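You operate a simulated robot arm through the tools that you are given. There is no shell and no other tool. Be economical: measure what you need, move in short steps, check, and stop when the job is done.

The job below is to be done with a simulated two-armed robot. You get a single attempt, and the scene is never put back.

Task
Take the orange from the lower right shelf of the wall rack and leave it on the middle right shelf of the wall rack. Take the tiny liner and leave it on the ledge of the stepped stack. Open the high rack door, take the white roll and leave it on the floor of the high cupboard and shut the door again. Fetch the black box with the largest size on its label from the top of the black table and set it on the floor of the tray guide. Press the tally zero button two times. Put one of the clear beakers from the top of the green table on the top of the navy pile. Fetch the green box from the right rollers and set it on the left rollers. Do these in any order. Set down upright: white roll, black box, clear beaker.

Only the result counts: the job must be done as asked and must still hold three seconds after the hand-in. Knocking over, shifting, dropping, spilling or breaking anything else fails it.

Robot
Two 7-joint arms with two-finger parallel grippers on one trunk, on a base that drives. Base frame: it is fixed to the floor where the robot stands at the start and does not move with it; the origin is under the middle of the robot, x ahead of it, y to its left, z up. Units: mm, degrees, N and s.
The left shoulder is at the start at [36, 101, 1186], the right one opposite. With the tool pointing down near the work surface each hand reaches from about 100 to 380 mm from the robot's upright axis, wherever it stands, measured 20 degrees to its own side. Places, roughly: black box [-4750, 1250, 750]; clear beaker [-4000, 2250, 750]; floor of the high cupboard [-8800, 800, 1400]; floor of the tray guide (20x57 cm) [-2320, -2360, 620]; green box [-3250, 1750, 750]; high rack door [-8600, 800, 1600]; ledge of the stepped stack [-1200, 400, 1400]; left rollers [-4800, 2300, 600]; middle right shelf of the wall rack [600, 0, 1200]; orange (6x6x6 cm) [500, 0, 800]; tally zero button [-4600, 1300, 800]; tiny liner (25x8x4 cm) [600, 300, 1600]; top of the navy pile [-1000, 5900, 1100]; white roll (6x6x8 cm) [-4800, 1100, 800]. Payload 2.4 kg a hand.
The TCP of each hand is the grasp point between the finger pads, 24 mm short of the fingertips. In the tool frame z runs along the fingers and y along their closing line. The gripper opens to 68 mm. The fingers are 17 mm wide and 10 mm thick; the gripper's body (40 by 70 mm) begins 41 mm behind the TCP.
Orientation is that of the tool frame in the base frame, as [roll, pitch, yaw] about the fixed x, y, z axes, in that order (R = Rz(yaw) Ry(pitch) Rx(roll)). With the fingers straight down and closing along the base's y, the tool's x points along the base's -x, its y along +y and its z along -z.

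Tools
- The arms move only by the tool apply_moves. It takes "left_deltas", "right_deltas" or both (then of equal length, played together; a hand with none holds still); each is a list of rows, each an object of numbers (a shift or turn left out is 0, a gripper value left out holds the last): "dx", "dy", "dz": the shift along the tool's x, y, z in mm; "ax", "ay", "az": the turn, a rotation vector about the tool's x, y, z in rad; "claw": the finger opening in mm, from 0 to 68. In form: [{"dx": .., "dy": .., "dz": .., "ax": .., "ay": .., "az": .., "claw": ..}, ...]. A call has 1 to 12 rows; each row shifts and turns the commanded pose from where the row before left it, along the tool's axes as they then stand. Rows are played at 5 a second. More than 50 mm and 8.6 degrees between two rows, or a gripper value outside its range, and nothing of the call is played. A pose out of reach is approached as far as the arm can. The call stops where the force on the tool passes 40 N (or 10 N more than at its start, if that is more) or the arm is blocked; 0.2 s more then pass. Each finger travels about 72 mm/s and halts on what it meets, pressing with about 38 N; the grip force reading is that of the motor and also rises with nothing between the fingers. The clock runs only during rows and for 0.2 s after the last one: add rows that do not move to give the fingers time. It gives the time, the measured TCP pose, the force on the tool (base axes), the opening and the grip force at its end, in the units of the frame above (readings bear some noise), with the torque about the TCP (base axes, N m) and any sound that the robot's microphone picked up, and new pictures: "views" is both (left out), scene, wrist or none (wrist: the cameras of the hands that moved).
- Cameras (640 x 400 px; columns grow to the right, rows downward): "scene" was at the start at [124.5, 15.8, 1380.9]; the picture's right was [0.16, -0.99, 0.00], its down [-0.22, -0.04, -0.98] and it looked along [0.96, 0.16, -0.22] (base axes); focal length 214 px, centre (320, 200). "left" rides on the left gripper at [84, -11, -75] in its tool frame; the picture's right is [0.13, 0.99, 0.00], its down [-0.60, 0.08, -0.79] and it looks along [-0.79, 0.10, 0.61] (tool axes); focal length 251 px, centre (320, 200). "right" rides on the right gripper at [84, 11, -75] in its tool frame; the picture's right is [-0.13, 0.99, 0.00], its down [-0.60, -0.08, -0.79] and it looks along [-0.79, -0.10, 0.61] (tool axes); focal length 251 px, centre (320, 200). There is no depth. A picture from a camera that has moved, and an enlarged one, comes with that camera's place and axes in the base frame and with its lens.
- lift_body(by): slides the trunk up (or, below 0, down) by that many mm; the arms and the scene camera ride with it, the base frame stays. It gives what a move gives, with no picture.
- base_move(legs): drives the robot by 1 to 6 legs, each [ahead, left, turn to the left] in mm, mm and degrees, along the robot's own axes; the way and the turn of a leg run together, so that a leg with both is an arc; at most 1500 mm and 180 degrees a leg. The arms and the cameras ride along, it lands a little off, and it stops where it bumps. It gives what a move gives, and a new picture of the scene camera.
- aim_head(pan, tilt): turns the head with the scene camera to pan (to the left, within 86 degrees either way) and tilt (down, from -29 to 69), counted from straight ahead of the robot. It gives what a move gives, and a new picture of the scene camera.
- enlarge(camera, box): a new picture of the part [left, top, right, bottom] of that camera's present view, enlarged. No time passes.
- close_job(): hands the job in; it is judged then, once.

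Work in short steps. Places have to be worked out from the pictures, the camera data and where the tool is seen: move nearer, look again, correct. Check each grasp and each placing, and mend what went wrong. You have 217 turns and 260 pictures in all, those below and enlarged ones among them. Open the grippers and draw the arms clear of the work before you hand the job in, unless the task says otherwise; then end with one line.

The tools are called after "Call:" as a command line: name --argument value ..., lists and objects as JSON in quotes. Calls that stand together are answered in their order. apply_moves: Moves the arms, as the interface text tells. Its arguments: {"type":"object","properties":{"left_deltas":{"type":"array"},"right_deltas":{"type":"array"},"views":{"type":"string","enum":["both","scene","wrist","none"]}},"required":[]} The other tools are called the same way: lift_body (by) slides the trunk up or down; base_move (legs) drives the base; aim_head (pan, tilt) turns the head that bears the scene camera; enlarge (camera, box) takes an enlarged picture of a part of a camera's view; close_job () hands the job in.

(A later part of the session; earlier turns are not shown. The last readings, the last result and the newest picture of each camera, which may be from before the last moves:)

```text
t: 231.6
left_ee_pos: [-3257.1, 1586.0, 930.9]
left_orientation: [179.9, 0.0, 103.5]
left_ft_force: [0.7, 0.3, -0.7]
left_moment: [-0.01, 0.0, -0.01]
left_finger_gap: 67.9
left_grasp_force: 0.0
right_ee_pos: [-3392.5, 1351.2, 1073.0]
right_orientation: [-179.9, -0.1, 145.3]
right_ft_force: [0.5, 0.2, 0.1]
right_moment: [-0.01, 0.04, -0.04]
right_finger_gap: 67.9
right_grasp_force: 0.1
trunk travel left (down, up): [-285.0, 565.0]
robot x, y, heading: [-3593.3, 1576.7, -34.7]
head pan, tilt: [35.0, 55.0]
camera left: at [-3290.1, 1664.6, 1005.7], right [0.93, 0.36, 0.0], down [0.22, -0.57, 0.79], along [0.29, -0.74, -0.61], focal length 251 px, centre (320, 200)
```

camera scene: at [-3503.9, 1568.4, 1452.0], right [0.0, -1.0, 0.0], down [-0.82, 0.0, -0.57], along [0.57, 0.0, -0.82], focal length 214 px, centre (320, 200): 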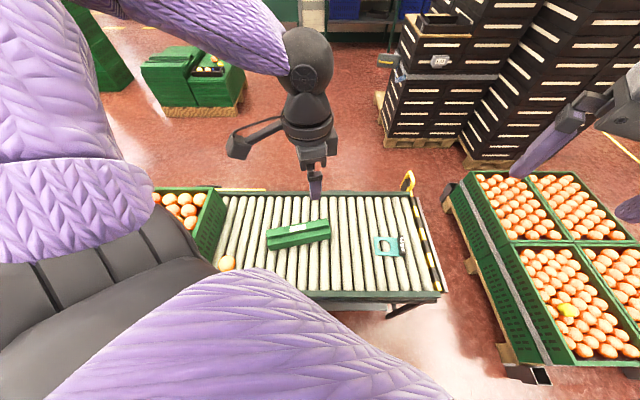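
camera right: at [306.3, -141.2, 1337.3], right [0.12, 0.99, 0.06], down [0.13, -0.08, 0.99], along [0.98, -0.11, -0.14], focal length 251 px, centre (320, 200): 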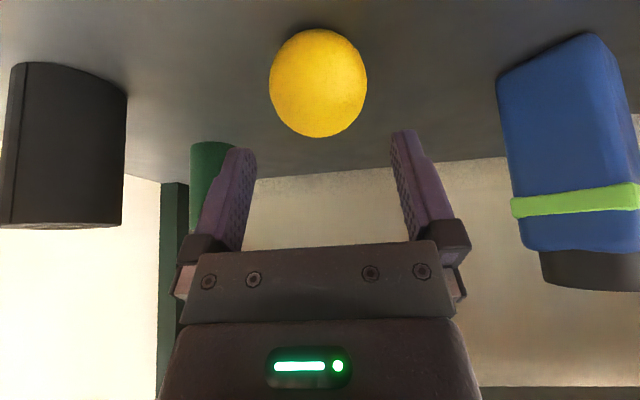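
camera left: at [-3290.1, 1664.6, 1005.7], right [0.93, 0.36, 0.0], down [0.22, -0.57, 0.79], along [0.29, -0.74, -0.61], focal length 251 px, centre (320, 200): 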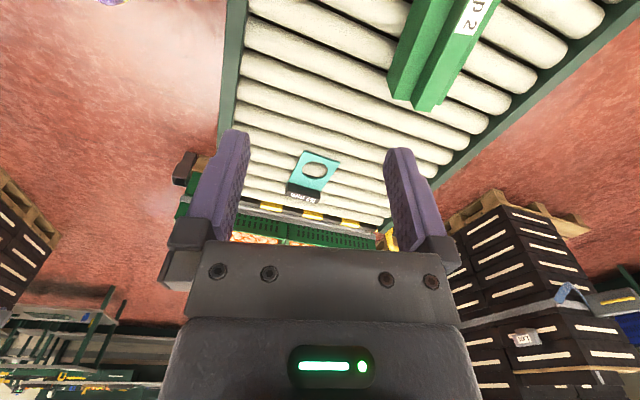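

I map the rib centre to about (−3130, 1657). I move 20 mm closer, extend the hand over it, and look.

Call:
base_move --legs '[[16, 11, 0]]'

Call:
apply_moves --left_deltas '[{"dx": 13, "dy": 40}, {"dx": 13, "dy": 40}, {"dx": 13, "dy": 40}, {}]' --views "wrist"

```text
t: 232.4
left_ee_pos: [-3237.5, 1587.1, 930.6]
left_orientation: [180.0, 0.0, 103.5]
left_ft_force: [0.0, -0.1, -0.3]
left_moment: [0.0, -0.02, -0.01]
left_finger_gap: 67.9
left_grasp_force: 0.1
right_ee_pos: [-3373.2, 1351.4, 1072.8]
right_orientation: [-179.9, 0.0, 145.2]
right_ft_force: [0.3, -0.5, 0.2]
right_moment: [0.03, 0.03, -0.03]
right_finger_gap: 68.0
right_grasp_force: 0.0
trunk travel left (down, up): [-285.0, 565.0]
robot x, y, heading: [-3575.5, 1577.5, -34.4]
head pan, tilt: [35.0, 55.0]
camera scene: at [-3457.5, 1548.7, 1200.3], right [0.0, -1.0, 0.0], down [-0.82, 0.0, -0.57], along [0.57, 0.0, -0.82], focal length 214 px, centre (320, 200)
```

scene: 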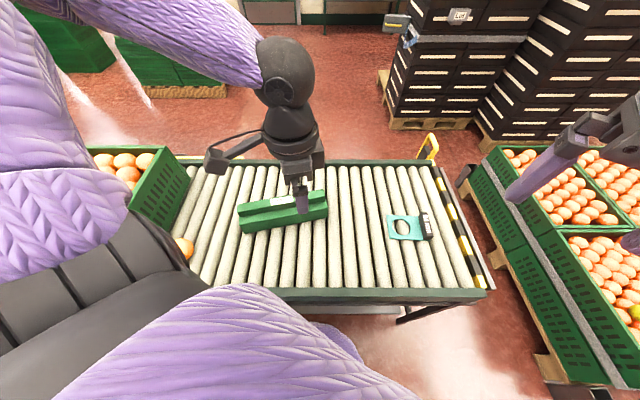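

```text
t: 233.4
left_ee_pos: [-3131.5, 1652.8, 932.7]
left_orientation: [180.0, 0.0, 103.6]
left_ft_force: [0.2, 0.1, 0.7]
left_moment: [-0.04, 0.01, 0.02]
left_finger_gap: 68.0
left_grasp_force: 0.0
right_ee_pos: [-3372.3, 1349.9, 1071.5]
right_orientation: [-179.9, -0.1, 145.2]
right_ft_force: [-0.4, -0.5, 0.5]
right_moment: [0.02, 0.02, -0.01]
right_finger_gap: 68.4
right_grasp_force: 0.1
trunk travel left (down, up): [-285.0, 565.0]
robot x, y, heading: [-3577.2, 1582.0, -34.6]
head pan, tilt: [35.0, 55.0]
camera left: at [-3164.0, 1732.0, 1007.1], right [0.93, 0.36, 0.0], down [0.22, -0.57, 0.79], along [0.29, -0.74, -0.61], focal length 251 px, centre (320, 200)
```

left: 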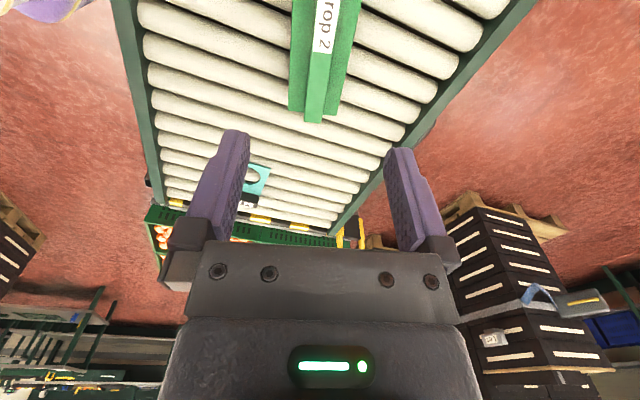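

Triangulating again: rib end (−3094,1536), top z≈709, so rib centre ≈(−3118,1652). I shift 13 mm, lower the trunk 150, and check.

Call:
apply_moves --left_deltas '[{"dx": -3, "dy": 12.5}, {}]' --views "none"

Call:
lift_body --by -150

Call:
apply_moves --left_deltas '[{}]' --views "both"

```text
t: 234.0
left_ee_pos: [-3119.6, 1652.4, 934.0]
left_orientation: [-179.9, 0.0, 103.6]
left_ft_force: [0.2, 0.0, -0.5]
left_moment: [0.01, -0.01, 0.01]
left_finger_gap: 67.8
left_grasp_force: 0.1
right_ee_pos: [-3372.7, 1351.7, 1072.0]
right_orientation: [-179.9, -0.1, 145.2]
right_ft_force: [0.0, 0.5, -0.3]
right_moment: [0.01, 0.02, -0.01]
right_finger_gap: 68.2
right_grasp_force: 0.1
trunk travel left (down, up): [-285.0, 565.0]
robot x, y, heading: [-3574.8, 1576.4, -34.9]
head pan, tilt: [35.0, 55.0]
```

```text
t: 235.7
left_ee_pos: [-3118.1, 1651.9, 782.0]
left_orientation: [179.9, 0.1, 103.6]
left_ft_force: [-1.1, -0.7, 0.7]
left_moment: [-0.03, -0.02, 0.0]
left_finger_gap: 68.1
left_grasp_force: 0.0
right_ee_pos: [-3372.0, 1352.1, 922.7]
right_orientation: [-180.0, -0.1, 145.1]
right_ft_force: [-0.8, 0.7, -0.3]
right_moment: [0.03, 0.01, -0.02]
right_finger_gap: 67.9
right_grasp_force: 0.0
trunk travel left (down, up): [-135.0, 715.0]
robot x, y, heading: [-3574.2, 1572.7, -34.7]
head pan, tilt: [35.0, 55.0]
```

```text
t: 236.1
left_ee_pos: [-3117.8, 1652.4, 780.9]
left_orientation: [179.9, 0.1, 103.6]
left_ft_force: [0.1, -0.4, 0.4]
left_moment: [-0.01, 0.0, -0.02]
left_finger_gap: 68.1
left_grasp_force: 0.1
right_ee_pos: [-3373.6, 1350.5, 922.5]
right_orientation: [-179.9, -0.1, 145.3]
right_ft_force: [1.2, 0.3, 0.0]
right_moment: [0.0, 0.01, -0.01]
right_finger_gap: 67.9
right_grasp_force: 0.1
trunk travel left (down, up): [-135.0, 715.0]
robot x, y, heading: [-3575.1, 1574.8, -34.7]
head pan, tilt: [35.0, 55.0]
camera scene: at [-3425.4, 1526.2, 1047.3], right [0.0, -1.0, 0.0], down [-0.82, 0.0, -0.57], along [0.57, 0.0, -0.82], focal length 214 px, centre (320, 200)
camera left: at [-3150.2, 1730.6, 855.7], right [0.93, 0.36, 0.0], down [0.22, -0.57, 0.79], along [0.29, -0.74, -0.61], focal length 251 px, centre (320, 200)
```

scene: 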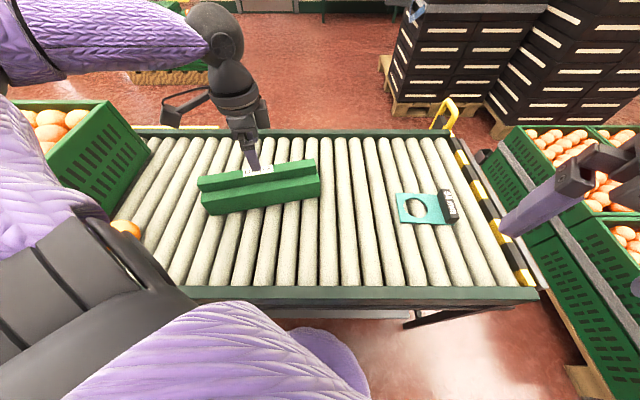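
left: 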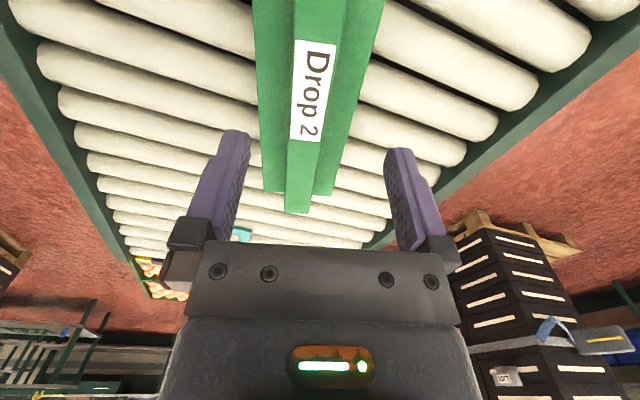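

Rib lies slightly off by 5 mm; correct, descend 62 mm, and close on the rib.

Call:
apply_moves --left_deltas '[{"dy": -5, "dz": 20}, {"dz": 25}, {"dz": 17}, {}, {"claw": 15}, {"claw": 15}, {"claw": 15}, {"claw": 15}]' --views "wrist"

```text
t: 237.9
left_ee_pos: [-3123.5, 1649.8, 718.8]
left_orientation: [179.9, 0.1, 103.6]
left_ft_force: [0.8, 0.1, 7.7]
left_moment: [-0.06, 0.06, -0.01]
left_finger_gap: 23.7
left_grasp_force: 38.1
right_ee_pos: [-3373.3, 1350.8, 923.6]
right_orientation: [180.0, 0.0, 145.1]
right_ft_force: [-0.3, 0.1, -0.4]
right_moment: [0.01, 0.03, -0.02]
right_finger_gap: 67.9
right_grasp_force: 0.0
trunk travel left (down, up): [-135.0, 715.0]
robot x, y, heading: [-3573.9, 1573.5, -34.6]
head pan, tilt: [35.0, 55.0]
camera left: at [-3155.1, 1729.7, 793.2], right [0.93, 0.36, 0.0], down [0.22, -0.57, 0.79], along [0.29, -0.74, -0.61], focal length 251 px, centre (320, 200)
```

left: 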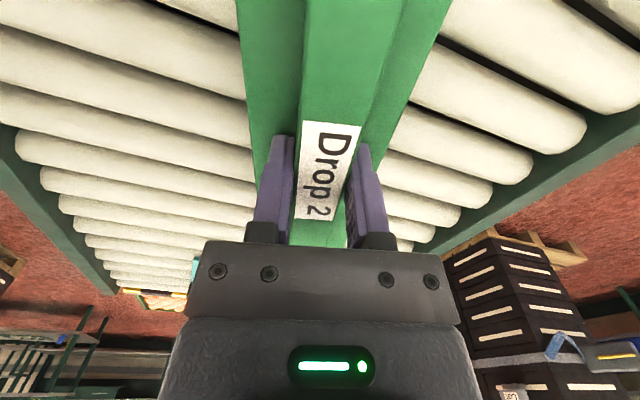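

Gripped at 23.7 mm. Lift gently and check.

Call:
apply_moves --left_deltas '[{"dz": -5}, {"dz": -15}, {"dz": -20}, {"dz": -20}, {}]' --views "wrist"

```text
t: 239.1
left_ee_pos: [-3120.5, 1652.4, 778.9]
left_orientation: [179.9, 0.0, 103.7]
left_ft_force: [-0.1, 1.0, -4.1]
left_moment: [0.0, 0.01, 0.0]
left_finger_gap: 24.1
left_grasp_force: 38.0
right_ee_pos: [-3373.1, 1350.9, 922.7]
right_orientation: [-179.9, -0.1, 145.2]
right_ft_force: [-0.3, -0.3, 1.0]
right_moment: [-0.02, 0.01, 0.0]
right_finger_gap: 67.8
right_grasp_force: 0.1
trunk travel left (down, up): [-135.0, 715.0]
robot x, y, heading: [-3574.0, 1577.7, -35.0]
head pan, tilt: [35.0, 55.0]
camera left: at [-3152.7, 1731.7, 853.8], right [0.93, 0.36, 0.0], down [0.22, -0.57, 0.79], along [0.29, -0.74, -0.61], focal length 251 px, centre (320, 200)
```

left: 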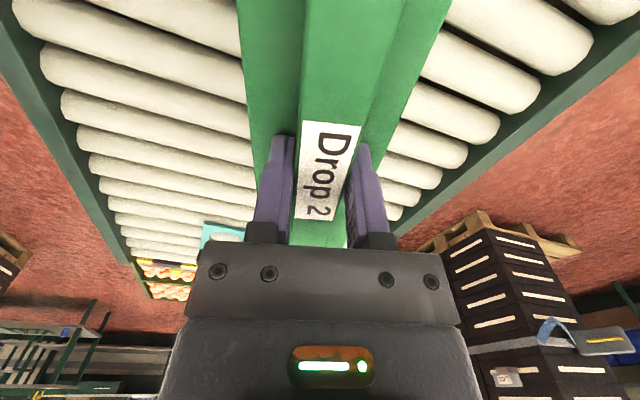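

Holding well. I raise the trunk, back away from the rollers and turn right to face the far rollers and black table.

Call:
lift_body --by 300

Call:
base_move --legs '[[-260, -182, 0], [0, 0, -145]]'

Call:
aim_head --pan -20 --tilt 35

```text
t: 242.1
left_ee_pos: [-3122.1, 1650.3, 1079.2]
left_orientation: [180.0, 0.1, 103.6]
left_ft_force: [0.6, 1.0, -3.6]
left_moment: [-0.02, 0.01, 0.02]
left_finger_gap: 24.0
left_grasp_force: 37.8
right_ee_pos: [-3372.1, 1351.7, 1222.6]
right_orientation: [-179.9, -0.1, 145.1]
right_ft_force: [-0.1, -0.3, -0.2]
right_moment: [-0.02, -0.03, -0.02]
right_finger_gap: 68.0
right_grasp_force: 0.0
trunk travel left (down, up): [-435.0, 415.0]
robot x, y, heading: [-3571.2, 1581.1, -35.0]
head pan, tilt: [35.0, 55.0]
```

```text
t: 250.4
left_ee_pos: [-4240.9, 1288.7, 1079.1]
left_orientation: [-179.9, 0.0, -46.7]
left_ft_force: [-0.4, -0.8, -3.5]
left_moment: [0.04, 0.01, -0.02]
left_finger_gap: 23.6
left_grasp_force: 38.4
right_ee_pos: [-4171.9, 1672.0, 1222.2]
right_orientation: [-179.8, -0.1, -5.1]
right_ft_force: [0.3, 0.5, 0.0]
right_moment: [0.0, 0.0, -0.01]
right_finger_gap: 68.0
right_grasp_force: 0.1
trunk travel left (down, up): [-435.0, 415.0]
robot x, y, heading: [-3886.4, 1574.2, 174.8]
head pan, tilt: [35.0, 55.0]
camera scene: at [-3974.1, 1541.6, 1351.7], right [-0.5, 0.87, 0.0], down [0.71, 0.41, -0.57], along [-0.5, -0.29, -0.82], focal length 214 px, centre (320, 200)
```

scene: 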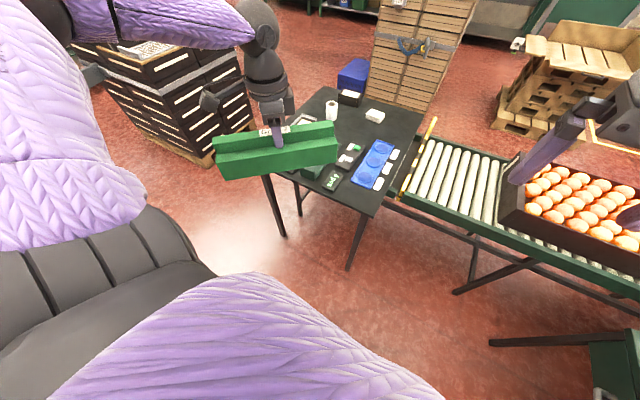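

```text
t: 251.6
left_ee_pos: [-4242.2, 1287.5, 1079.3]
left_orientation: [-180.0, 0.0, -46.6]
left_ft_force: [-0.7, -1.0, -3.6]
left_moment: [0.0, -0.01, -0.03]
left_finger_gap: 24.2
left_grasp_force: 37.9
right_ee_pos: [-4172.4, 1672.2, 1221.8]
right_orientation: [-179.8, -0.1, -5.1]
right_ft_force: [0.3, 0.0, 0.8]
right_moment: [0.02, 0.01, 0.0]
right_finger_gap: 68.0
right_grasp_force: 0.0
trunk travel left (down, up): [-435.0, 415.0]
robot x, y, heading: [-3884.7, 1570.9, 175.0]
head pan, tilt: [-20.0, 35.0]
camera scene: at [-3991.4, 1614.8, 1379.9], right [0.42, 0.91, 0.0], down [0.52, -0.24, -0.82], along [-0.74, 0.35, -0.57], focal length 214 px, centre (320, 200)
```

scene: 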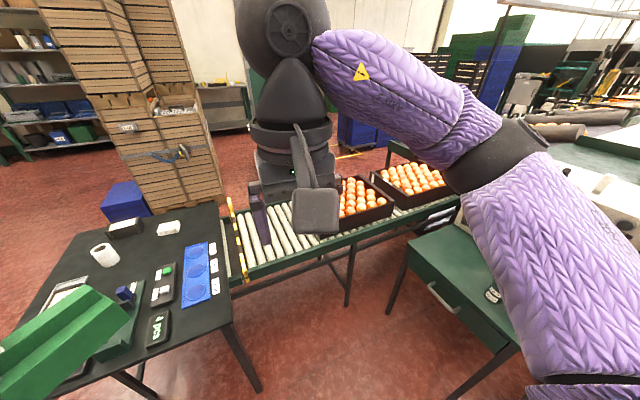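

The free part of the far rollers lies at about x −4608…−4950, y 1600–1930, in a nook between the black and green tables. I look right to map the green table before entering.

Call:
aim_head --pan -70 --tilt 35

Call:
aim_head --pan -5 --tilt 40

```text
t: 252.8
left_ee_pos: [-4239.6, 1288.0, 1078.4]
left_orientation: [-180.0, 0.0, -46.6]
left_ft_force: [0.2, -0.2, -4.1]
left_moment: [0.07, 0.03, -0.02]
left_finger_gap: 23.9
left_grasp_force: 38.2
right_ee_pos: [-4172.8, 1672.6, 1221.8]
right_orientation: [-179.9, -0.1, -5.1]
right_ft_force: [-1.6, 0.6, 0.8]
right_moment: [0.01, 0.01, -0.02]
right_finger_gap: 68.1
right_grasp_force: 0.1
trunk travel left (down, up): [-435.0, 415.0]
robot x, y, heading: [-3885.9, 1573.9, 175.0]
head pan, tilt: [-70.0, 35.0]
camera scene: at [-3934.4, 1662.6, 1380.0], right [0.97, 0.26, 0.0], down [0.15, -0.55, -0.82], along [-0.21, 0.79, -0.57], focal length 214 px, centre (320, 200)
```

scene: 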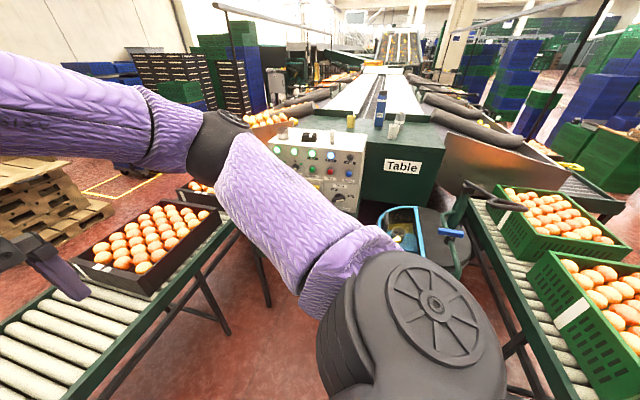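

```text
t: 254.2
left_ee_pos: [-4240.4, 1288.0, 1078.9]
left_orientation: [-179.9, 0.0, -46.7]
left_ft_force: [0.2, -0.3, -4.0]
left_moment: [-0.04, 0.02, 0.0]
left_finger_gap: 23.5
left_grasp_force: 38.1
right_ee_pos: [-4172.8, 1671.3, 1221.4]
right_orientation: [-180.0, -0.1, -5.0]
right_ft_force: [0.2, 0.0, 0.5]
right_moment: [0.0, -0.03, 0.0]
right_finger_gap: 67.8
right_grasp_force: 0.0
trunk travel left (down, up): [-435.0, 415.0]
robot x, y, heading: [-3887.3, 1578.4, 174.9]
head pan, tilt: [-5.0, 40.0]
camera scene: at [-3995.4, 1592.5, 1372.4], right [0.18, 0.98, 0.0], down [0.63, -0.11, -0.77], along [-0.75, 0.13, -0.64], focal length 214 px, centre (320, 200)
```

scene: 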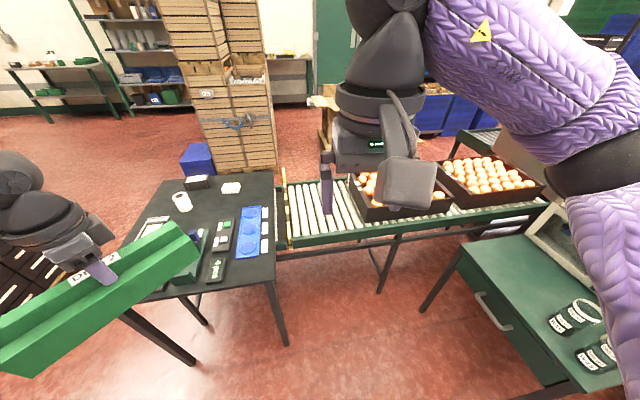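

I square up, shift to y≈1840, and while outside the nook turn the box to lie along y and bring it inward.

Call:
base_move --legs '[[0, 0, 5], [0, -262, 0]]'

Call:
apply_moves --left_deltas '[{"az": 0.145}, {"az": 0.145}, {"az": 0.145}, {"az": 0.145}, {"dx": -42, "dy": 3}, {"dx": -42, "dy": 3}, {"dx": -42, "dy": 3}, {"dx": -42, "dy": 3}, {"dx": -41, "dy": 3}, {}]' --views "none"

Call:
base_move --legs '[[300, 0, 0]]'

Call:
aim_head --pan 0 --tilt 50

```text
t: 256.6
left_ee_pos: [-4215.0, 1523.0, 1080.4]
left_orientation: [179.8, 0.0, -41.9]
left_ft_force: [0.4, 0.1, -4.7]
left_moment: [0.0, -0.01, 0.0]
left_finger_gap: 23.6
left_grasp_force: 38.0
right_ee_pos: [-4177.5, 1912.3, 1222.7]
right_orientation: [-180.0, 0.0, -0.4]
right_ft_force: [-0.6, 0.3, 0.1]
right_moment: [0.0, -0.02, 0.03]
right_finger_gap: 67.9
right_grasp_force: 0.0
trunk travel left (down, up): [-435.0, 415.0]
robot x, y, heading: [-3884.6, 1833.5, 179.6]
head pan, tilt: [-5.0, 40.0]
camera scene: at [-3995.0, 1847.2, 1372.4], right [0.09, 1.0, 0.0], down [0.64, -0.06, -0.77], along [-0.76, 0.07, -0.64], focal length 214 px, centre (320, 200)
```

scene: 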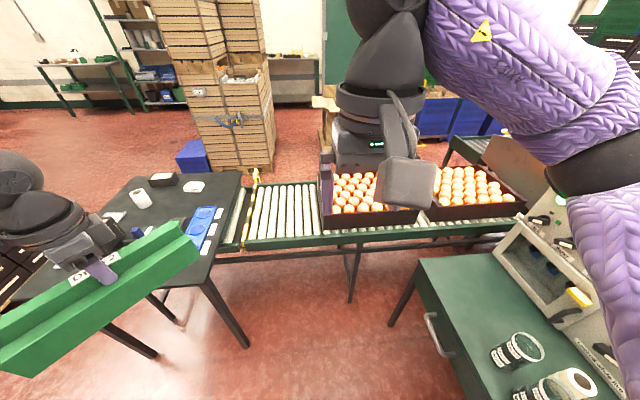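

```text
t: 258.8
left_ee_pos: [-4282.1, 1716.1, 1081.1]
left_orientation: [179.9, 0.1, -75.1]
left_ft_force: [-0.2, 0.0, -4.8]
left_moment: [0.01, 0.0, 0.01]
left_finger_gap: 23.7
left_grasp_force: 38.0
left hand out of reach, approached as far as the arm can: row 9
right_ee_pos: [-4177.8, 1911.1, 1223.3]
right_orientation: [-180.0, -0.1, -0.5]
right_ft_force: [0.1, 0.4, -0.2]
right_moment: [0.02, 0.04, 0.0]
right_finger_gap: 68.0
right_grasp_force: 0.0
trunk travel left (down, up): [-435.0, 415.0]
robot x, y, heading: [-3884.2, 1840.4, 179.5]
head pan, tilt: [-5.0, 40.0]
```

```text
t: 260.8
left_ee_pos: [-4584.2, 1717.2, 1080.8]
left_orientation: [179.9, 0.0, -75.3]
left_ft_force: [-0.4, 0.4, -4.0]
left_moment: [-0.01, -0.01, -0.01]
left_finger_gap: 23.9
left_grasp_force: 38.4
right_ee_pos: [-4480.7, 1913.0, 1222.4]
right_orientation: [-179.8, -0.2, -0.5]
right_ft_force: [-0.7, -0.9, 0.2]
right_moment: [0.0, -0.03, -0.06]
right_finger_gap: 68.2
right_grasp_force: 0.0
trunk travel left (down, up): [-435.0, 415.0]
robot x, y, heading: [-4186.0, 1839.6, 179.8]
head pan, tilt: [-5.0, 40.0]
camera scene: at [-4297.2, 1848.5, 1372.3], right [0.09, 1.0, 0.0], down [0.64, -0.06, -0.77], along [-0.76, 0.07, -0.64], focal length 214 px, centre (320, 200)
```

scene: 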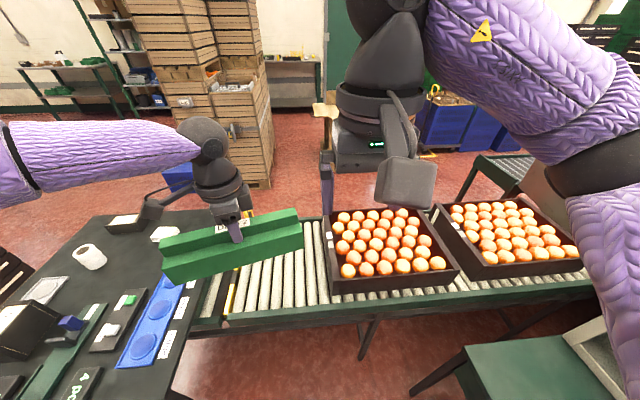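

```text
t: 261.5
left_ee_pos: [-4584.4, 1715.7, 1080.6]
left_orientation: [179.9, 0.2, -75.2]
left_ft_force: [0.3, -0.5, -3.8]
left_moment: [0.03, 0.0, -0.01]
left_finger_gap: 23.9
left_grasp_force: 38.6
right_ee_pos: [-4478.8, 1913.5, 1223.2]
right_orientation: [-179.9, -0.1, -0.5]
right_ft_force: [-0.2, -0.2, 0.3]
right_moment: [-0.02, 0.0, 0.01]
right_finger_gap: 68.1
right_grasp_force: 0.1
trunk travel left (down, up): [-435.0, 415.0]
robot x, y, heading: [-4182.1, 1837.2, 179.7]
head pan, tilt: [0.0, 50.0]
camera scene: at [-4288.9, 1841.1, 1358.2], right [0.01, 1.0, 0.0], down [0.77, 0.0, -0.64], along [-0.64, 0.0, -0.77], focal length 214 px, centre (320, 200)
```

scene: 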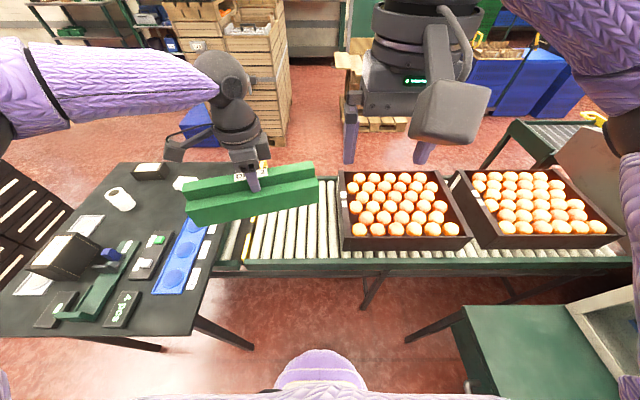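

The box is aligned with the free rollers (y 1566–1905). I go ahead 123 and right 18, then lower the trunk in stages.

Call:
base_move --legs '[[123, -16, 0]]'

Call:
lift_body --by -230

Call:
apply_moves --left_deltas '[{}]' --views "both"

```text
t: 262.8
left_ee_pos: [-4707.4, 1731.8, 1079.4]
left_orientation: [179.9, 0.1, -75.0]
left_ft_force: [-0.7, -0.9, -4.0]
left_moment: [0.03, 0.01, -0.02]
left_finger_gap: 23.7
left_grasp_force: 38.0
right_ee_pos: [-4604.8, 1928.2, 1221.9]
right_orientation: [-179.9, -0.2, -0.1]
right_ft_force: [-0.6, -0.5, -1.1]
right_moment: [0.02, 0.03, 0.03]
right_finger_gap: 68.1
right_grasp_force: 0.0
trunk travel left (down, up): [-435.0, 415.0]
robot x, y, heading: [-4309.6, 1858.8, 179.8]
head pan, tilt: [0.0, 50.0]
camera scene: at [-4414.0, 1857.2, 1358.1], right [0.0, 1.0, 0.0], down [0.77, 0.0, -0.64], along [-0.64, 0.0, -0.77], focal length 214 px, centre (320, 200)
```

scene: 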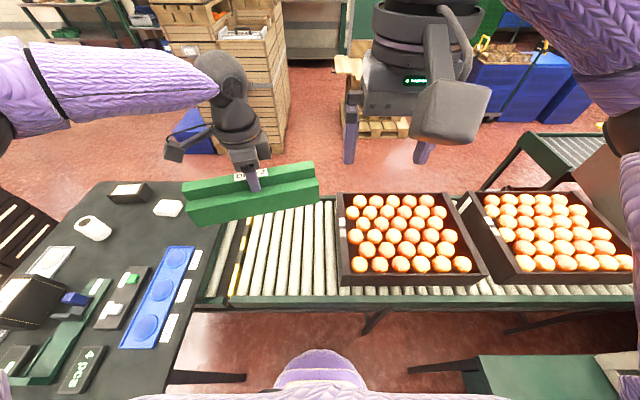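

```text
t: 265.2
left_ee_pos: [-4707.7, 1731.9, 851.5]
left_orientation: [179.9, 0.1, -74.9]
left_ft_force: [1.4, -0.3, -3.8]
left_moment: [0.03, 0.02, 0.0]
left_finger_gap: 23.8
left_grasp_force: 38.2
right_ee_pos: [-4603.0, 1928.6, 993.9]
right_orientation: [179.9, -0.1, -0.2]
right_ft_force: [0.7, -0.7, 0.0]
right_moment: [0.0, 0.03, 0.01]
right_finger_gap: 67.8
right_grasp_force: 0.0
trunk travel left (down, up): [-205.0, 645.0]
robot x, y, heading: [-4310.4, 1852.8, 179.7]
head pan, tilt: [0.0, 50.0]
```

```text
t: 265.6
left_ee_pos: [-4707.3, 1731.9, 850.6]
left_orientation: [180.0, 0.2, -74.9]
left_ft_force: [-0.8, -0.8, -3.8]
left_moment: [0.0, 0.0, 0.0]
left_finger_gap: 23.5
left_grasp_force: 38.3
right_ee_pos: [-4603.8, 1928.5, 993.1]
right_orientation: [-180.0, -0.1, -0.2]
right_ft_force: [-0.3, 0.0, -0.4]
right_moment: [0.0, 0.0, 0.0]
right_finger_gap: 68.0
right_grasp_force: 0.0
trunk travel left (down, up): [-205.0, 645.0]
robot x, y, heading: [-4309.4, 1854.3, 180.0]
head pan, tilt: [0.0, 50.0]
camera scene: at [-4456.9, 1857.1, 1125.5], right [0.0, 1.0, 0.0], down [0.77, 0.0, -0.64], along [-0.64, 0.0, -0.77], focal length 214 px, centre (320, 200)
camera left: at [-4676.2, 1653.3, 924.9], right [-0.92, -0.38, 0.0], down [-0.23, 0.56, 0.79], along [-0.3, 0.73, -0.61], focal length 251 px, centre (320, 200)
```

scene: 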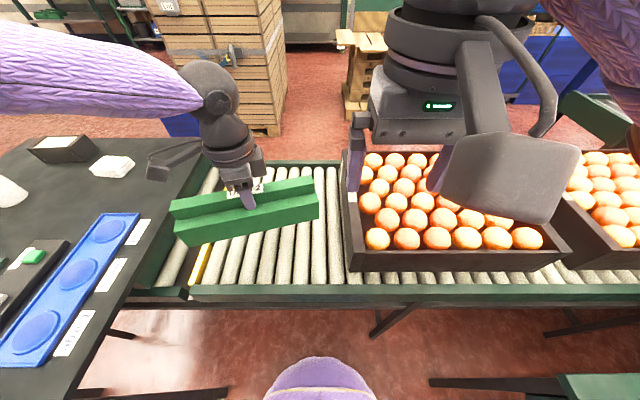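
left: 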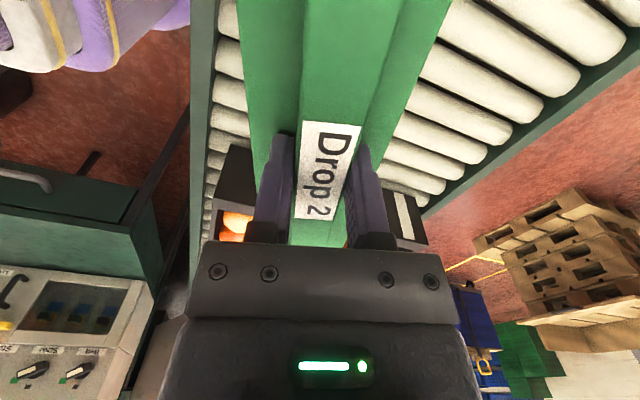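

Clear below. Lower 110 more with the trunk, then hand steps to contact.

Call:
lift_body --by -110

Call:
apply_moves --left_deltas '[{"dz": 5}, {"dz": 5}, {}]' --views "both"

```text
t: 267.0
left_ee_pos: [-4706.0, 1731.3, 740.9]
left_orientation: [179.9, 0.1, -74.8]
left_ft_force: [-0.3, -1.1, -4.0]
left_moment: [0.03, 0.02, 0.03]
left_finger_gap: 24.0
left_grasp_force: 38.3
right_ee_pos: [-4601.5, 1927.9, 882.9]
right_orientation: [-179.8, 0.0, -0.1]
right_ft_force: [0.4, 0.2, -0.8]
right_moment: [0.04, -0.05, -0.03]
right_finger_gap: 67.8
right_grasp_force: 0.0
trunk travel left (down, up): [-95.0, 755.0]
robot x, y, heading: [-4306.9, 1858.3, 179.9]
head pan, tilt: [0.0, 50.0]
```

```text
t: 267.8
left_ee_pos: [-4707.5, 1731.6, 730.7]
left_orientation: [179.9, 0.0, -74.9]
left_ft_force: [0.1, -0.1, -3.7]
left_moment: [0.02, -0.02, -0.03]
left_finger_gap: 23.7
left_grasp_force: 37.2
right_ee_pos: [-4603.1, 1928.6, 882.2]
right_orientation: [-179.9, -0.1, -0.1]
right_ft_force: [0.0, -0.2, -0.2]
right_moment: [0.01, -0.01, 0.01]
right_finger_gap: 67.9
right_grasp_force: 0.1
trunk travel left (down, up): [-95.0, 755.0]
robot x, y, heading: [-4306.8, 1856.7, 179.9]
head pan, tilt: [0.0, 50.0]
camera scene: at [-4490.2, 1857.2, 1012.4], right [0.0, 1.0, 0.0], down [0.77, 0.0, -0.64], along [-0.64, 0.0, -0.77], focal length 214 px, centre (320, 200)
camera left: at [-4677.1, 1652.4, 804.5], right [-0.92, -0.38, 0.0], down [-0.23, 0.56, 0.79], along [-0.3, 0.73, -0.61], focal length 251 px, centre (320, 200)
```

scene: 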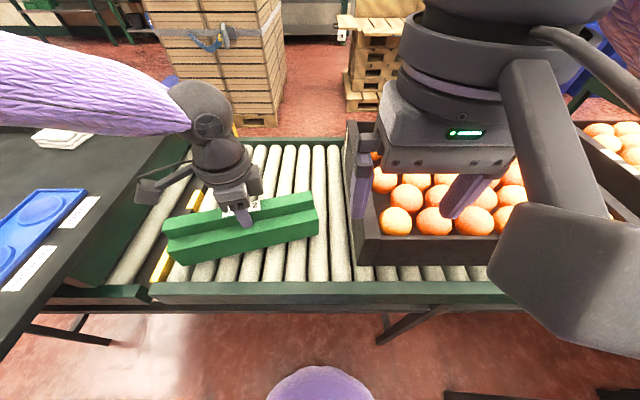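
left: 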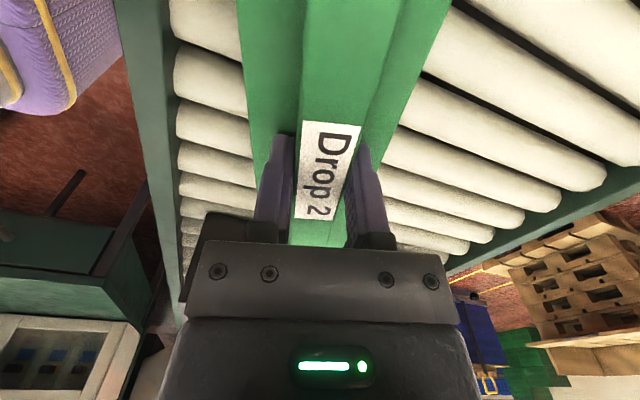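

Slightly more centred: shift 12 mm right while lowering in steps to contact.

Call:
apply_moves --left_deltas '[{"dx": -11.6, "dy": -3, "dz": 3}, {"dz": 5}, {"dz": 4}, {"dz": 3}, {}]' --views "none"

Call:
apply_moves --left_deltas '[{"dz": 3}, {"dz": 2}, {}]' --views "wrist"

```text
t: 269.2
left_ee_pos: [-4707.4, 1744.2, 719.1]
left_orientation: [179.5, 0.1, -74.8]
left_ft_force: [-0.9, 0.4, 26.1]
left_moment: [-0.88, -1.24, 0.08]
left_finger_gap: 23.6
left_grasp_force: 37.9
right_ee_pos: [-4602.0, 1927.2, 882.9]
right_orientation: [-179.9, -0.1, -0.1]
right_ft_force: [0.7, -0.6, 0.0]
right_moment: [0.03, -0.02, 0.0]
right_finger_gap: 68.1
right_grasp_force: 0.3
trunk travel left (down, up): [-95.0, 755.0]
robot x, y, heading: [-4313.5, 1854.4, 180.1]
head pan, tilt: [0.0, 50.0]
stopped in row 5 (left hand): the force on the tool passed its limit at 41 N (the readings are from after the stop); the commanded pose is now the measured one
```

```text
t: 269.6
left_ee_pos: [-4708.4, 1745.9, 718.8]
left_orientation: [179.3, 0.4, -74.9]
left_ft_force: [-0.1, -0.2, 23.2]
left_moment: [-0.88, -1.21, 0.1]
left_finger_gap: 23.9
left_grasp_force: 38.4
right_ee_pos: [-4601.0, 1928.7, 883.1]
right_orientation: [-180.0, 0.0, 0.0]
right_ft_force: [-0.2, 0.0, -0.9]
right_moment: [0.02, -0.02, -0.01]
right_finger_gap: 67.9
right_grasp_force: 0.0
trunk travel left (down, up): [-95.0, 755.0]
robot x, y, heading: [-4308.5, 1855.7, 180.0]
head pan, tilt: [0.0, 50.0]
stopped in row 1 (left hand): the force on the tool passed its limit at 45 N (the readings are from after the stop); the commanded pose is now the measured one
camera left: at [-4676.3, 1666.3, 792.7], right [-0.92, -0.38, 0.01], down [-0.22, 0.56, 0.8], along [-0.31, 0.73, -0.6], focal length 251 px, centre (320, 200)
```

left: 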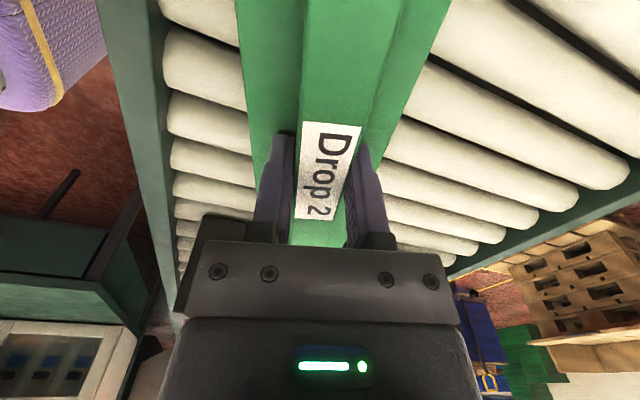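

Contact reached at the same height as on the other rollers. I ease up 1 mm, open and withdraw upward.

Call:
apply_moves --left_deltas '[{"dz": -1}, {"claw": 32}, {"claw": 45}, {"claw": 60}, {"dz": -20}, {"dz": -30}, {"dz": -40}, {}]' --views "both"

```text
t: 271.4
left_ee_pos: [-4709.7, 1745.9, 809.3]
left_orientation: [179.5, 0.3, -74.8]
left_ft_force: [-0.2, 0.1, 0.6]
left_moment: [0.01, 0.0, 0.01]
left_finger_gap: 60.0
left_grasp_force: 0.1
right_ee_pos: [-4601.6, 1929.0, 882.1]
right_orientation: [180.0, -0.1, -0.1]
right_ft_force: [0.3, -0.3, 0.7]
right_moment: [0.0, 0.01, 0.03]
right_finger_gap: 68.0
right_grasp_force: 0.0
trunk travel left (down, up): [-95.0, 755.0]
robot x, y, heading: [-4308.5, 1859.2, 179.9]
head pan, tilt: [0.0, 50.0]
camera scene: at [-4490.0, 1857.2, 1012.4], right [0.0, 1.0, 0.0], down [0.77, 0.0, -0.64], along [-0.64, 0.0, -0.77], focal length 214 px, centre (320, 200)
camera left: at [-4677.9, 1666.4, 881.6], right [-0.92, -0.38, 0.01], down [-0.23, 0.56, 0.8], along [-0.31, 0.73, -0.6], focal length 251 px, centre (320, 200)
```

scene: 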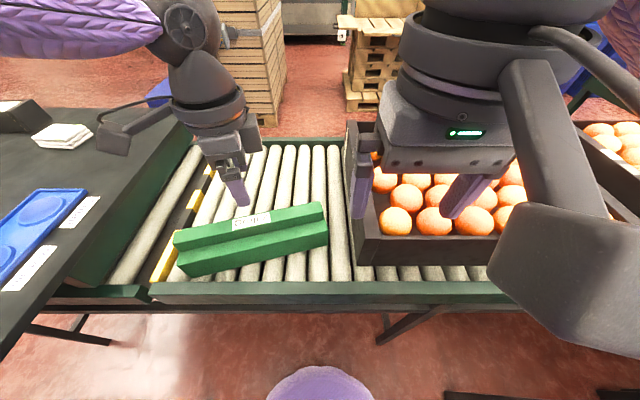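
left: 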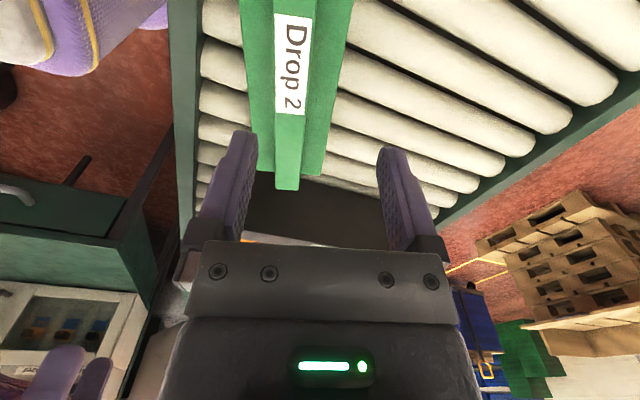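

Call:
enlarge --camera "scene" --box '[130, 180, 350, 300]'

```text
2.91 times, centred on (240, 240) of scene
camera zoom: at [-4490.0, 1857.2, 1012.4], right [0.0, 1.0, 0.0], down [0.77, 0.0, -0.64], along [-0.64, 0.0, -0.77], focal length 624 px, centre (553, 84)
```

zoom: 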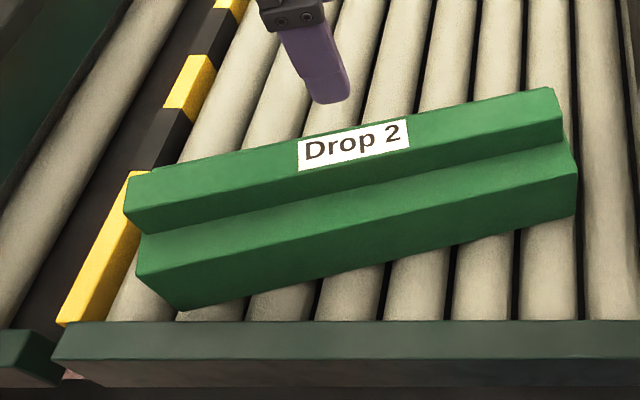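

Placed well on the rollers. Now raise, back out of the nook and go in front of the black table.

Call:
lift_body --by 280

Call:
base_move --legs '[[-240, 0, 0], [0, 580, 0]]'

Call:
apply_moves --left_deltas '[{"az": -0.145}, {"az": -0.145}, {"az": -0.145}, {"az": -0.145}, {"az": -0.145}, {"az": -0.145}, {"az": -0.145}, {"az": -0.145}, {"az": -0.148}, {"dx": 45, "dy": 30}, {"dx": 45, "dy": 30}, {"dx": 30, "dy": 20}]' --views "none"

Call:
aim_head --pan 0 --tilt 50

```text
t: 274.2
left_ee_pos: [-4707.0, 1744.9, 1089.0]
left_orientation: [179.5, 0.4, -75.0]
left_ft_force: [0.6, 0.3, 0.4]
left_moment: [0.02, 0.0, 0.01]
left_finger_gap: 60.1
left_grasp_force: 0.0
right_ee_pos: [-4604.7, 1928.6, 1162.8]
right_orientation: [-179.8, -0.1, -0.1]
right_ft_force: [0.2, 0.1, 0.0]
right_moment: [0.02, -0.04, 0.03]
right_finger_gap: 68.2
right_grasp_force: 0.1
trunk travel left (down, up): [-375.0, 475.0]
robot x, y, heading: [-4311.0, 1855.4, 180.0]
head pan, tilt: [0.0, 50.0]
```

```text
t: 278.9
left_ee_pos: [-4470.5, 1159.3, 1089.2]
left_orientation: [179.5, 0.4, -75.0]
left_ft_force: [0.1, 0.9, 0.3]
left_moment: [0.0, -0.01, -0.01]
left_finger_gap: 60.1
left_grasp_force: 0.2
right_ee_pos: [-4367.0, 1343.0, 1162.4]
right_orientation: [-179.8, -0.1, -0.2]
right_ft_force: [0.3, -0.5, 0.5]
right_moment: [0.03, -0.03, 0.03]
right_finger_gap: 67.8
right_grasp_force: 0.1
trunk travel left (down, up): [-375.0, 475.0]
robot x, y, heading: [-4072.6, 1274.0, 179.8]
head pan, tilt: [0.0, 50.0]
camera scene: at [-4183.8, 1272.1, 1297.8], right [0.0, 1.0, 0.0], down [0.77, 0.0, -0.64], along [-0.64, 0.0, -0.77], focal length 214 px, centre (320, 200)
```

scene: 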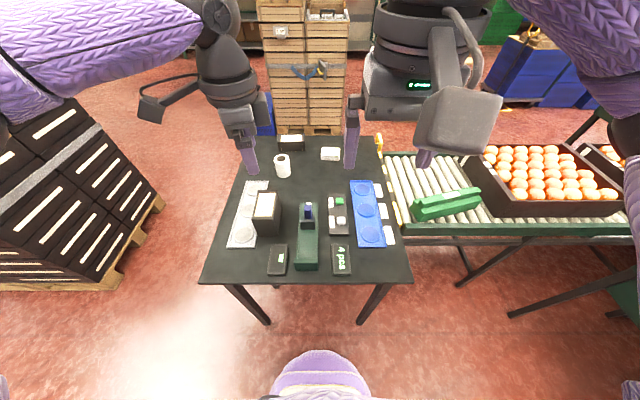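

```text
refused: row 10 steps farther than a row can; nothing moved
```

```text
t: 279.5
left_ee_pos: [-4471.0, 1159.4, 1087.8]
left_orientation: [179.5, 0.4, -74.9]
left_ft_force: [-0.2, 1.7, -0.5]
left_moment: [0.01, 0.0, -0.01]
left_finger_gap: 60.2
left_grasp_force: 0.1
right_ee_pos: [-4366.7, 1344.0, 1163.5]
right_orientation: [179.9, 0.0, -0.2]
right_ft_force: [-0.1, 0.7, 0.1]
right_moment: [0.01, -0.01, 0.01]
right_finger_gap: 67.9
right_grasp_force: 0.1
trunk travel left (down, up): [-375.0, 475.0]
robot x, y, heading: [-4072.1, 1270.1, 179.8]
head pan, tilt: [0.0, 50.0]
camera scene: at [-4183.8, 1272.4, 1297.8], right [0.0, 1.0, 0.0], down [0.77, 0.0, -0.64], along [-0.64, 0.0, -0.77], focal length 214 px, centre (320, 200)
```

scene: 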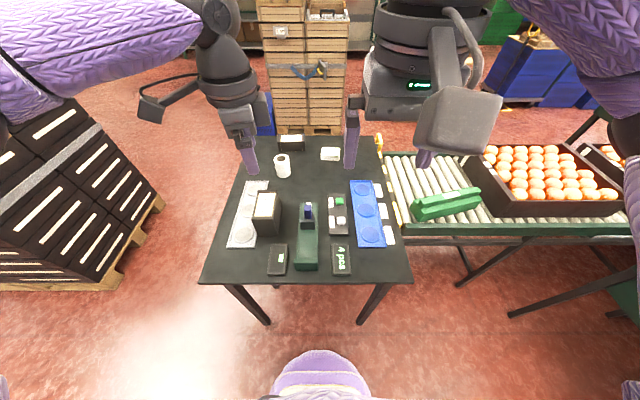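

Nice overview; the box rests flat on the rollers. I enlarge the table top to read labels and find the button.

Call:
enlarge --camera "scene" --box '[200, 125, 420, 290]'

```text
2.42 times, centred on (310, 208) of scene
camera zoom: at [-4183.8, 1272.4, 1297.8], right [0.0, 1.0, 0.0], down [0.77, 0.0, -0.64], along [-0.64, 0.0, -0.77], focal length 520 px, centre (344, 182)
```

zoom: 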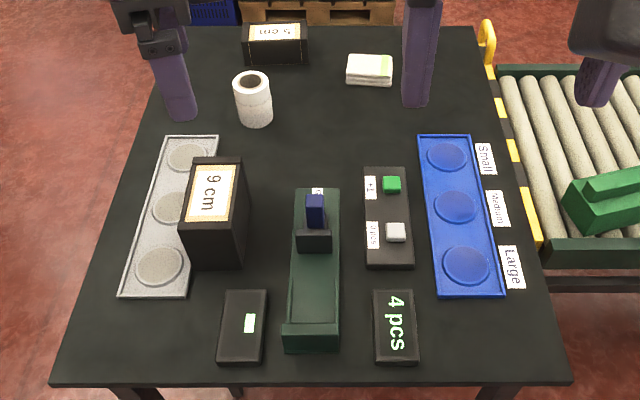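

Call:
enlarge --camera "scene" --box '[300, 185, 365, 245]'

Call:
enlarge --camera "scene" --box '[260, 125, 350, 190]'

```text
6.67 times, centred on (332, 215) of scene
camera zoom: at [-4183.8, 1272.4, 1297.8], right [0.0, 1.0, 0.0], down [0.77, 0.0, -0.64], along [-0.64, 0.0, -0.77], focal length 1430 px, centre (237, 100)
```

zoom: 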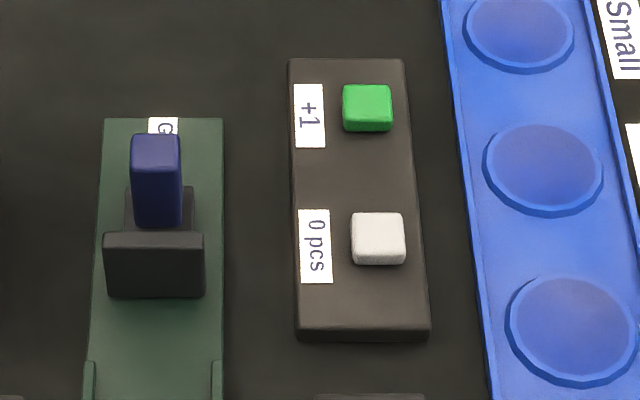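

```text
6.15 times, centred on (305, 158) of scene
camera zoom: at [-4183.8, 1272.4, 1297.8], right [0.0, 1.0, 0.0], down [0.77, 0.0, -0.64], along [-0.64, 0.0, -0.77], focal length 1320 px, centre (412, 462)
```

zoom: 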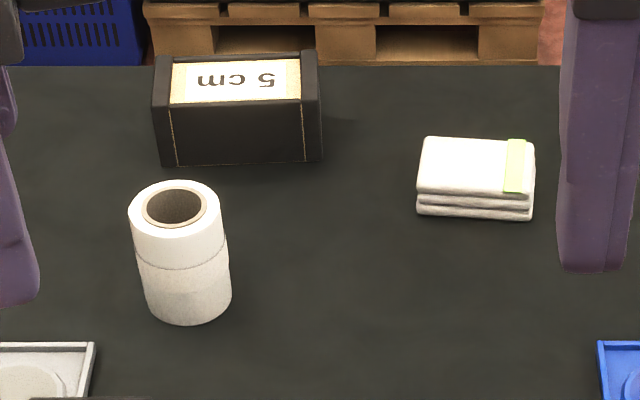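

The "0 pcs" white button is the tally zero at ≈(−4535, 1333). The 9 cm box is the largest. I straighten the left hand and pull it back, tilt the right hand slightly with closed fingers, and move up 45 mm.

Call:
apply_moves --left_deltas '[{"az": -0.145}, {"az": -0.145}, {"az": -0.145}, {"az": -0.145}, {"az": -0.145}, {"az": -0.145}, {"az": -0.145}, {"az": -0.145}, {"az": -0.148}, {"dx": 45}, {"dx": 45}, {"dx": 20}]' --right_deltas '[{"ay": -0.13, "claw": 0}, {"ay": -0.13}, {}, {}, {}, {}, {}, {}, {}, {}, {}, {}]' --views "none"

Call:
base_move --legs '[[40, 0, 0]]'

Call:
apply_moves --right_deltas '[{}]' --views "wrist"

```text
t: 282.1
left_ee_pos: [-4358.2, 1158.6, 1087.8]
left_orientation: [-179.9, 0.6, 0.1]
left_ft_force: [0.1, -1.1, 0.0]
left_moment: [-0.03, -0.01, 0.0]
left_finger_gap: 59.9
left_grasp_force: 0.1
right_ee_pos: [-4366.3, 1344.1, 1164.2]
right_orientation: [179.9, 14.7, -0.3]
right_ft_force: [-0.5, -0.1, 0.2]
right_moment: [-0.03, -0.02, 0.01]
right_finger_gap: 0.4
right_grasp_force: 23.5
trunk travel left (down, up): [-375.0, 475.0]
robot x, y, heading: [-4072.8, 1270.1, 180.1]
head pan, tilt: [0.0, 50.0]
```

```text
t: 283.0
left_ee_pos: [-4397.7, 1159.5, 1087.8]
left_orientation: [-179.9, 0.6, -0.1]
left_ft_force: [0.4, 0.6, -0.5]
left_moment: [0.01, -0.01, -0.03]
left_finger_gap: 60.1
left_grasp_force: 0.1
right_ee_pos: [-4406.0, 1343.7, 1162.3]
right_orientation: [180.0, 14.7, -0.3]
right_ft_force: [-0.7, -1.4, 0.4]
right_moment: [0.0, -0.01, 0.0]
right_finger_gap: 0.1
right_grasp_force: 23.8
trunk travel left (down, up): [-375.0, 475.0]
robot x, y, heading: [-4114.3, 1272.3, 179.5]
head pan, tilt: [0.0, 50.0]
camera scene: at [-4223.8, 1272.7, 1297.7], right [0.01, 1.0, 0.0], down [0.77, 0.0, -0.64], along [-0.64, 0.0, -0.77], focal length 214 px, centre (320, 200)
```

scene: 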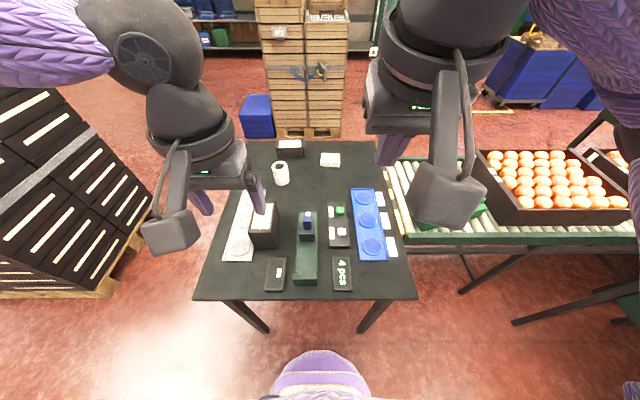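

```text
t: 283.4
left_ee_pos: [-4398.8, 1159.0, 1087.3]
left_orientation: [-179.8, 0.6, -0.1]
left_ft_force: [-0.4, -0.5, 0.2]
left_moment: [-0.03, 0.0, -0.02]
left_finger_gap: 59.9
left_grasp_force: 0.1
right_ee_pos: [-4405.0, 1344.8, 1163.3]
right_orientation: [-179.9, 14.8, -0.3]
right_ft_force: [-0.6, 1.2, 1.3]
right_moment: [0.04, -0.02, -0.01]
right_finger_gap: 0.0
right_grasp_force: 23.1
trunk travel left (down, up): [-375.0, 475.0]
robot x, y, heading: [-4112.3, 1272.2, 179.7]
head pan, tilt: [0.0, 50.0]
camera right: at [-4304.6, 1332.6, 1214.8], right [-0.13, -0.99, 0.03], down [-0.38, 0.08, 0.92], along [-0.92, 0.11, -0.39], focal length 251 px, centre (320, 200)
```

right: 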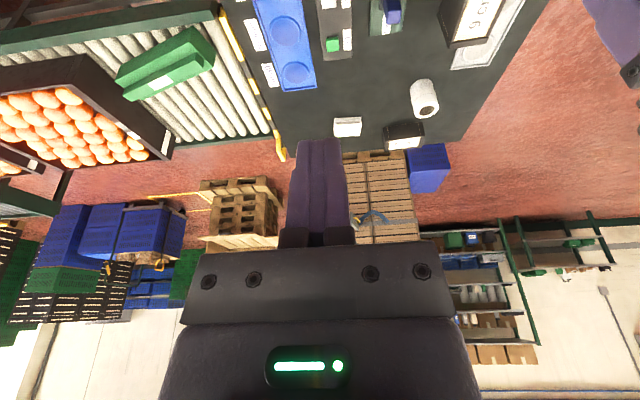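

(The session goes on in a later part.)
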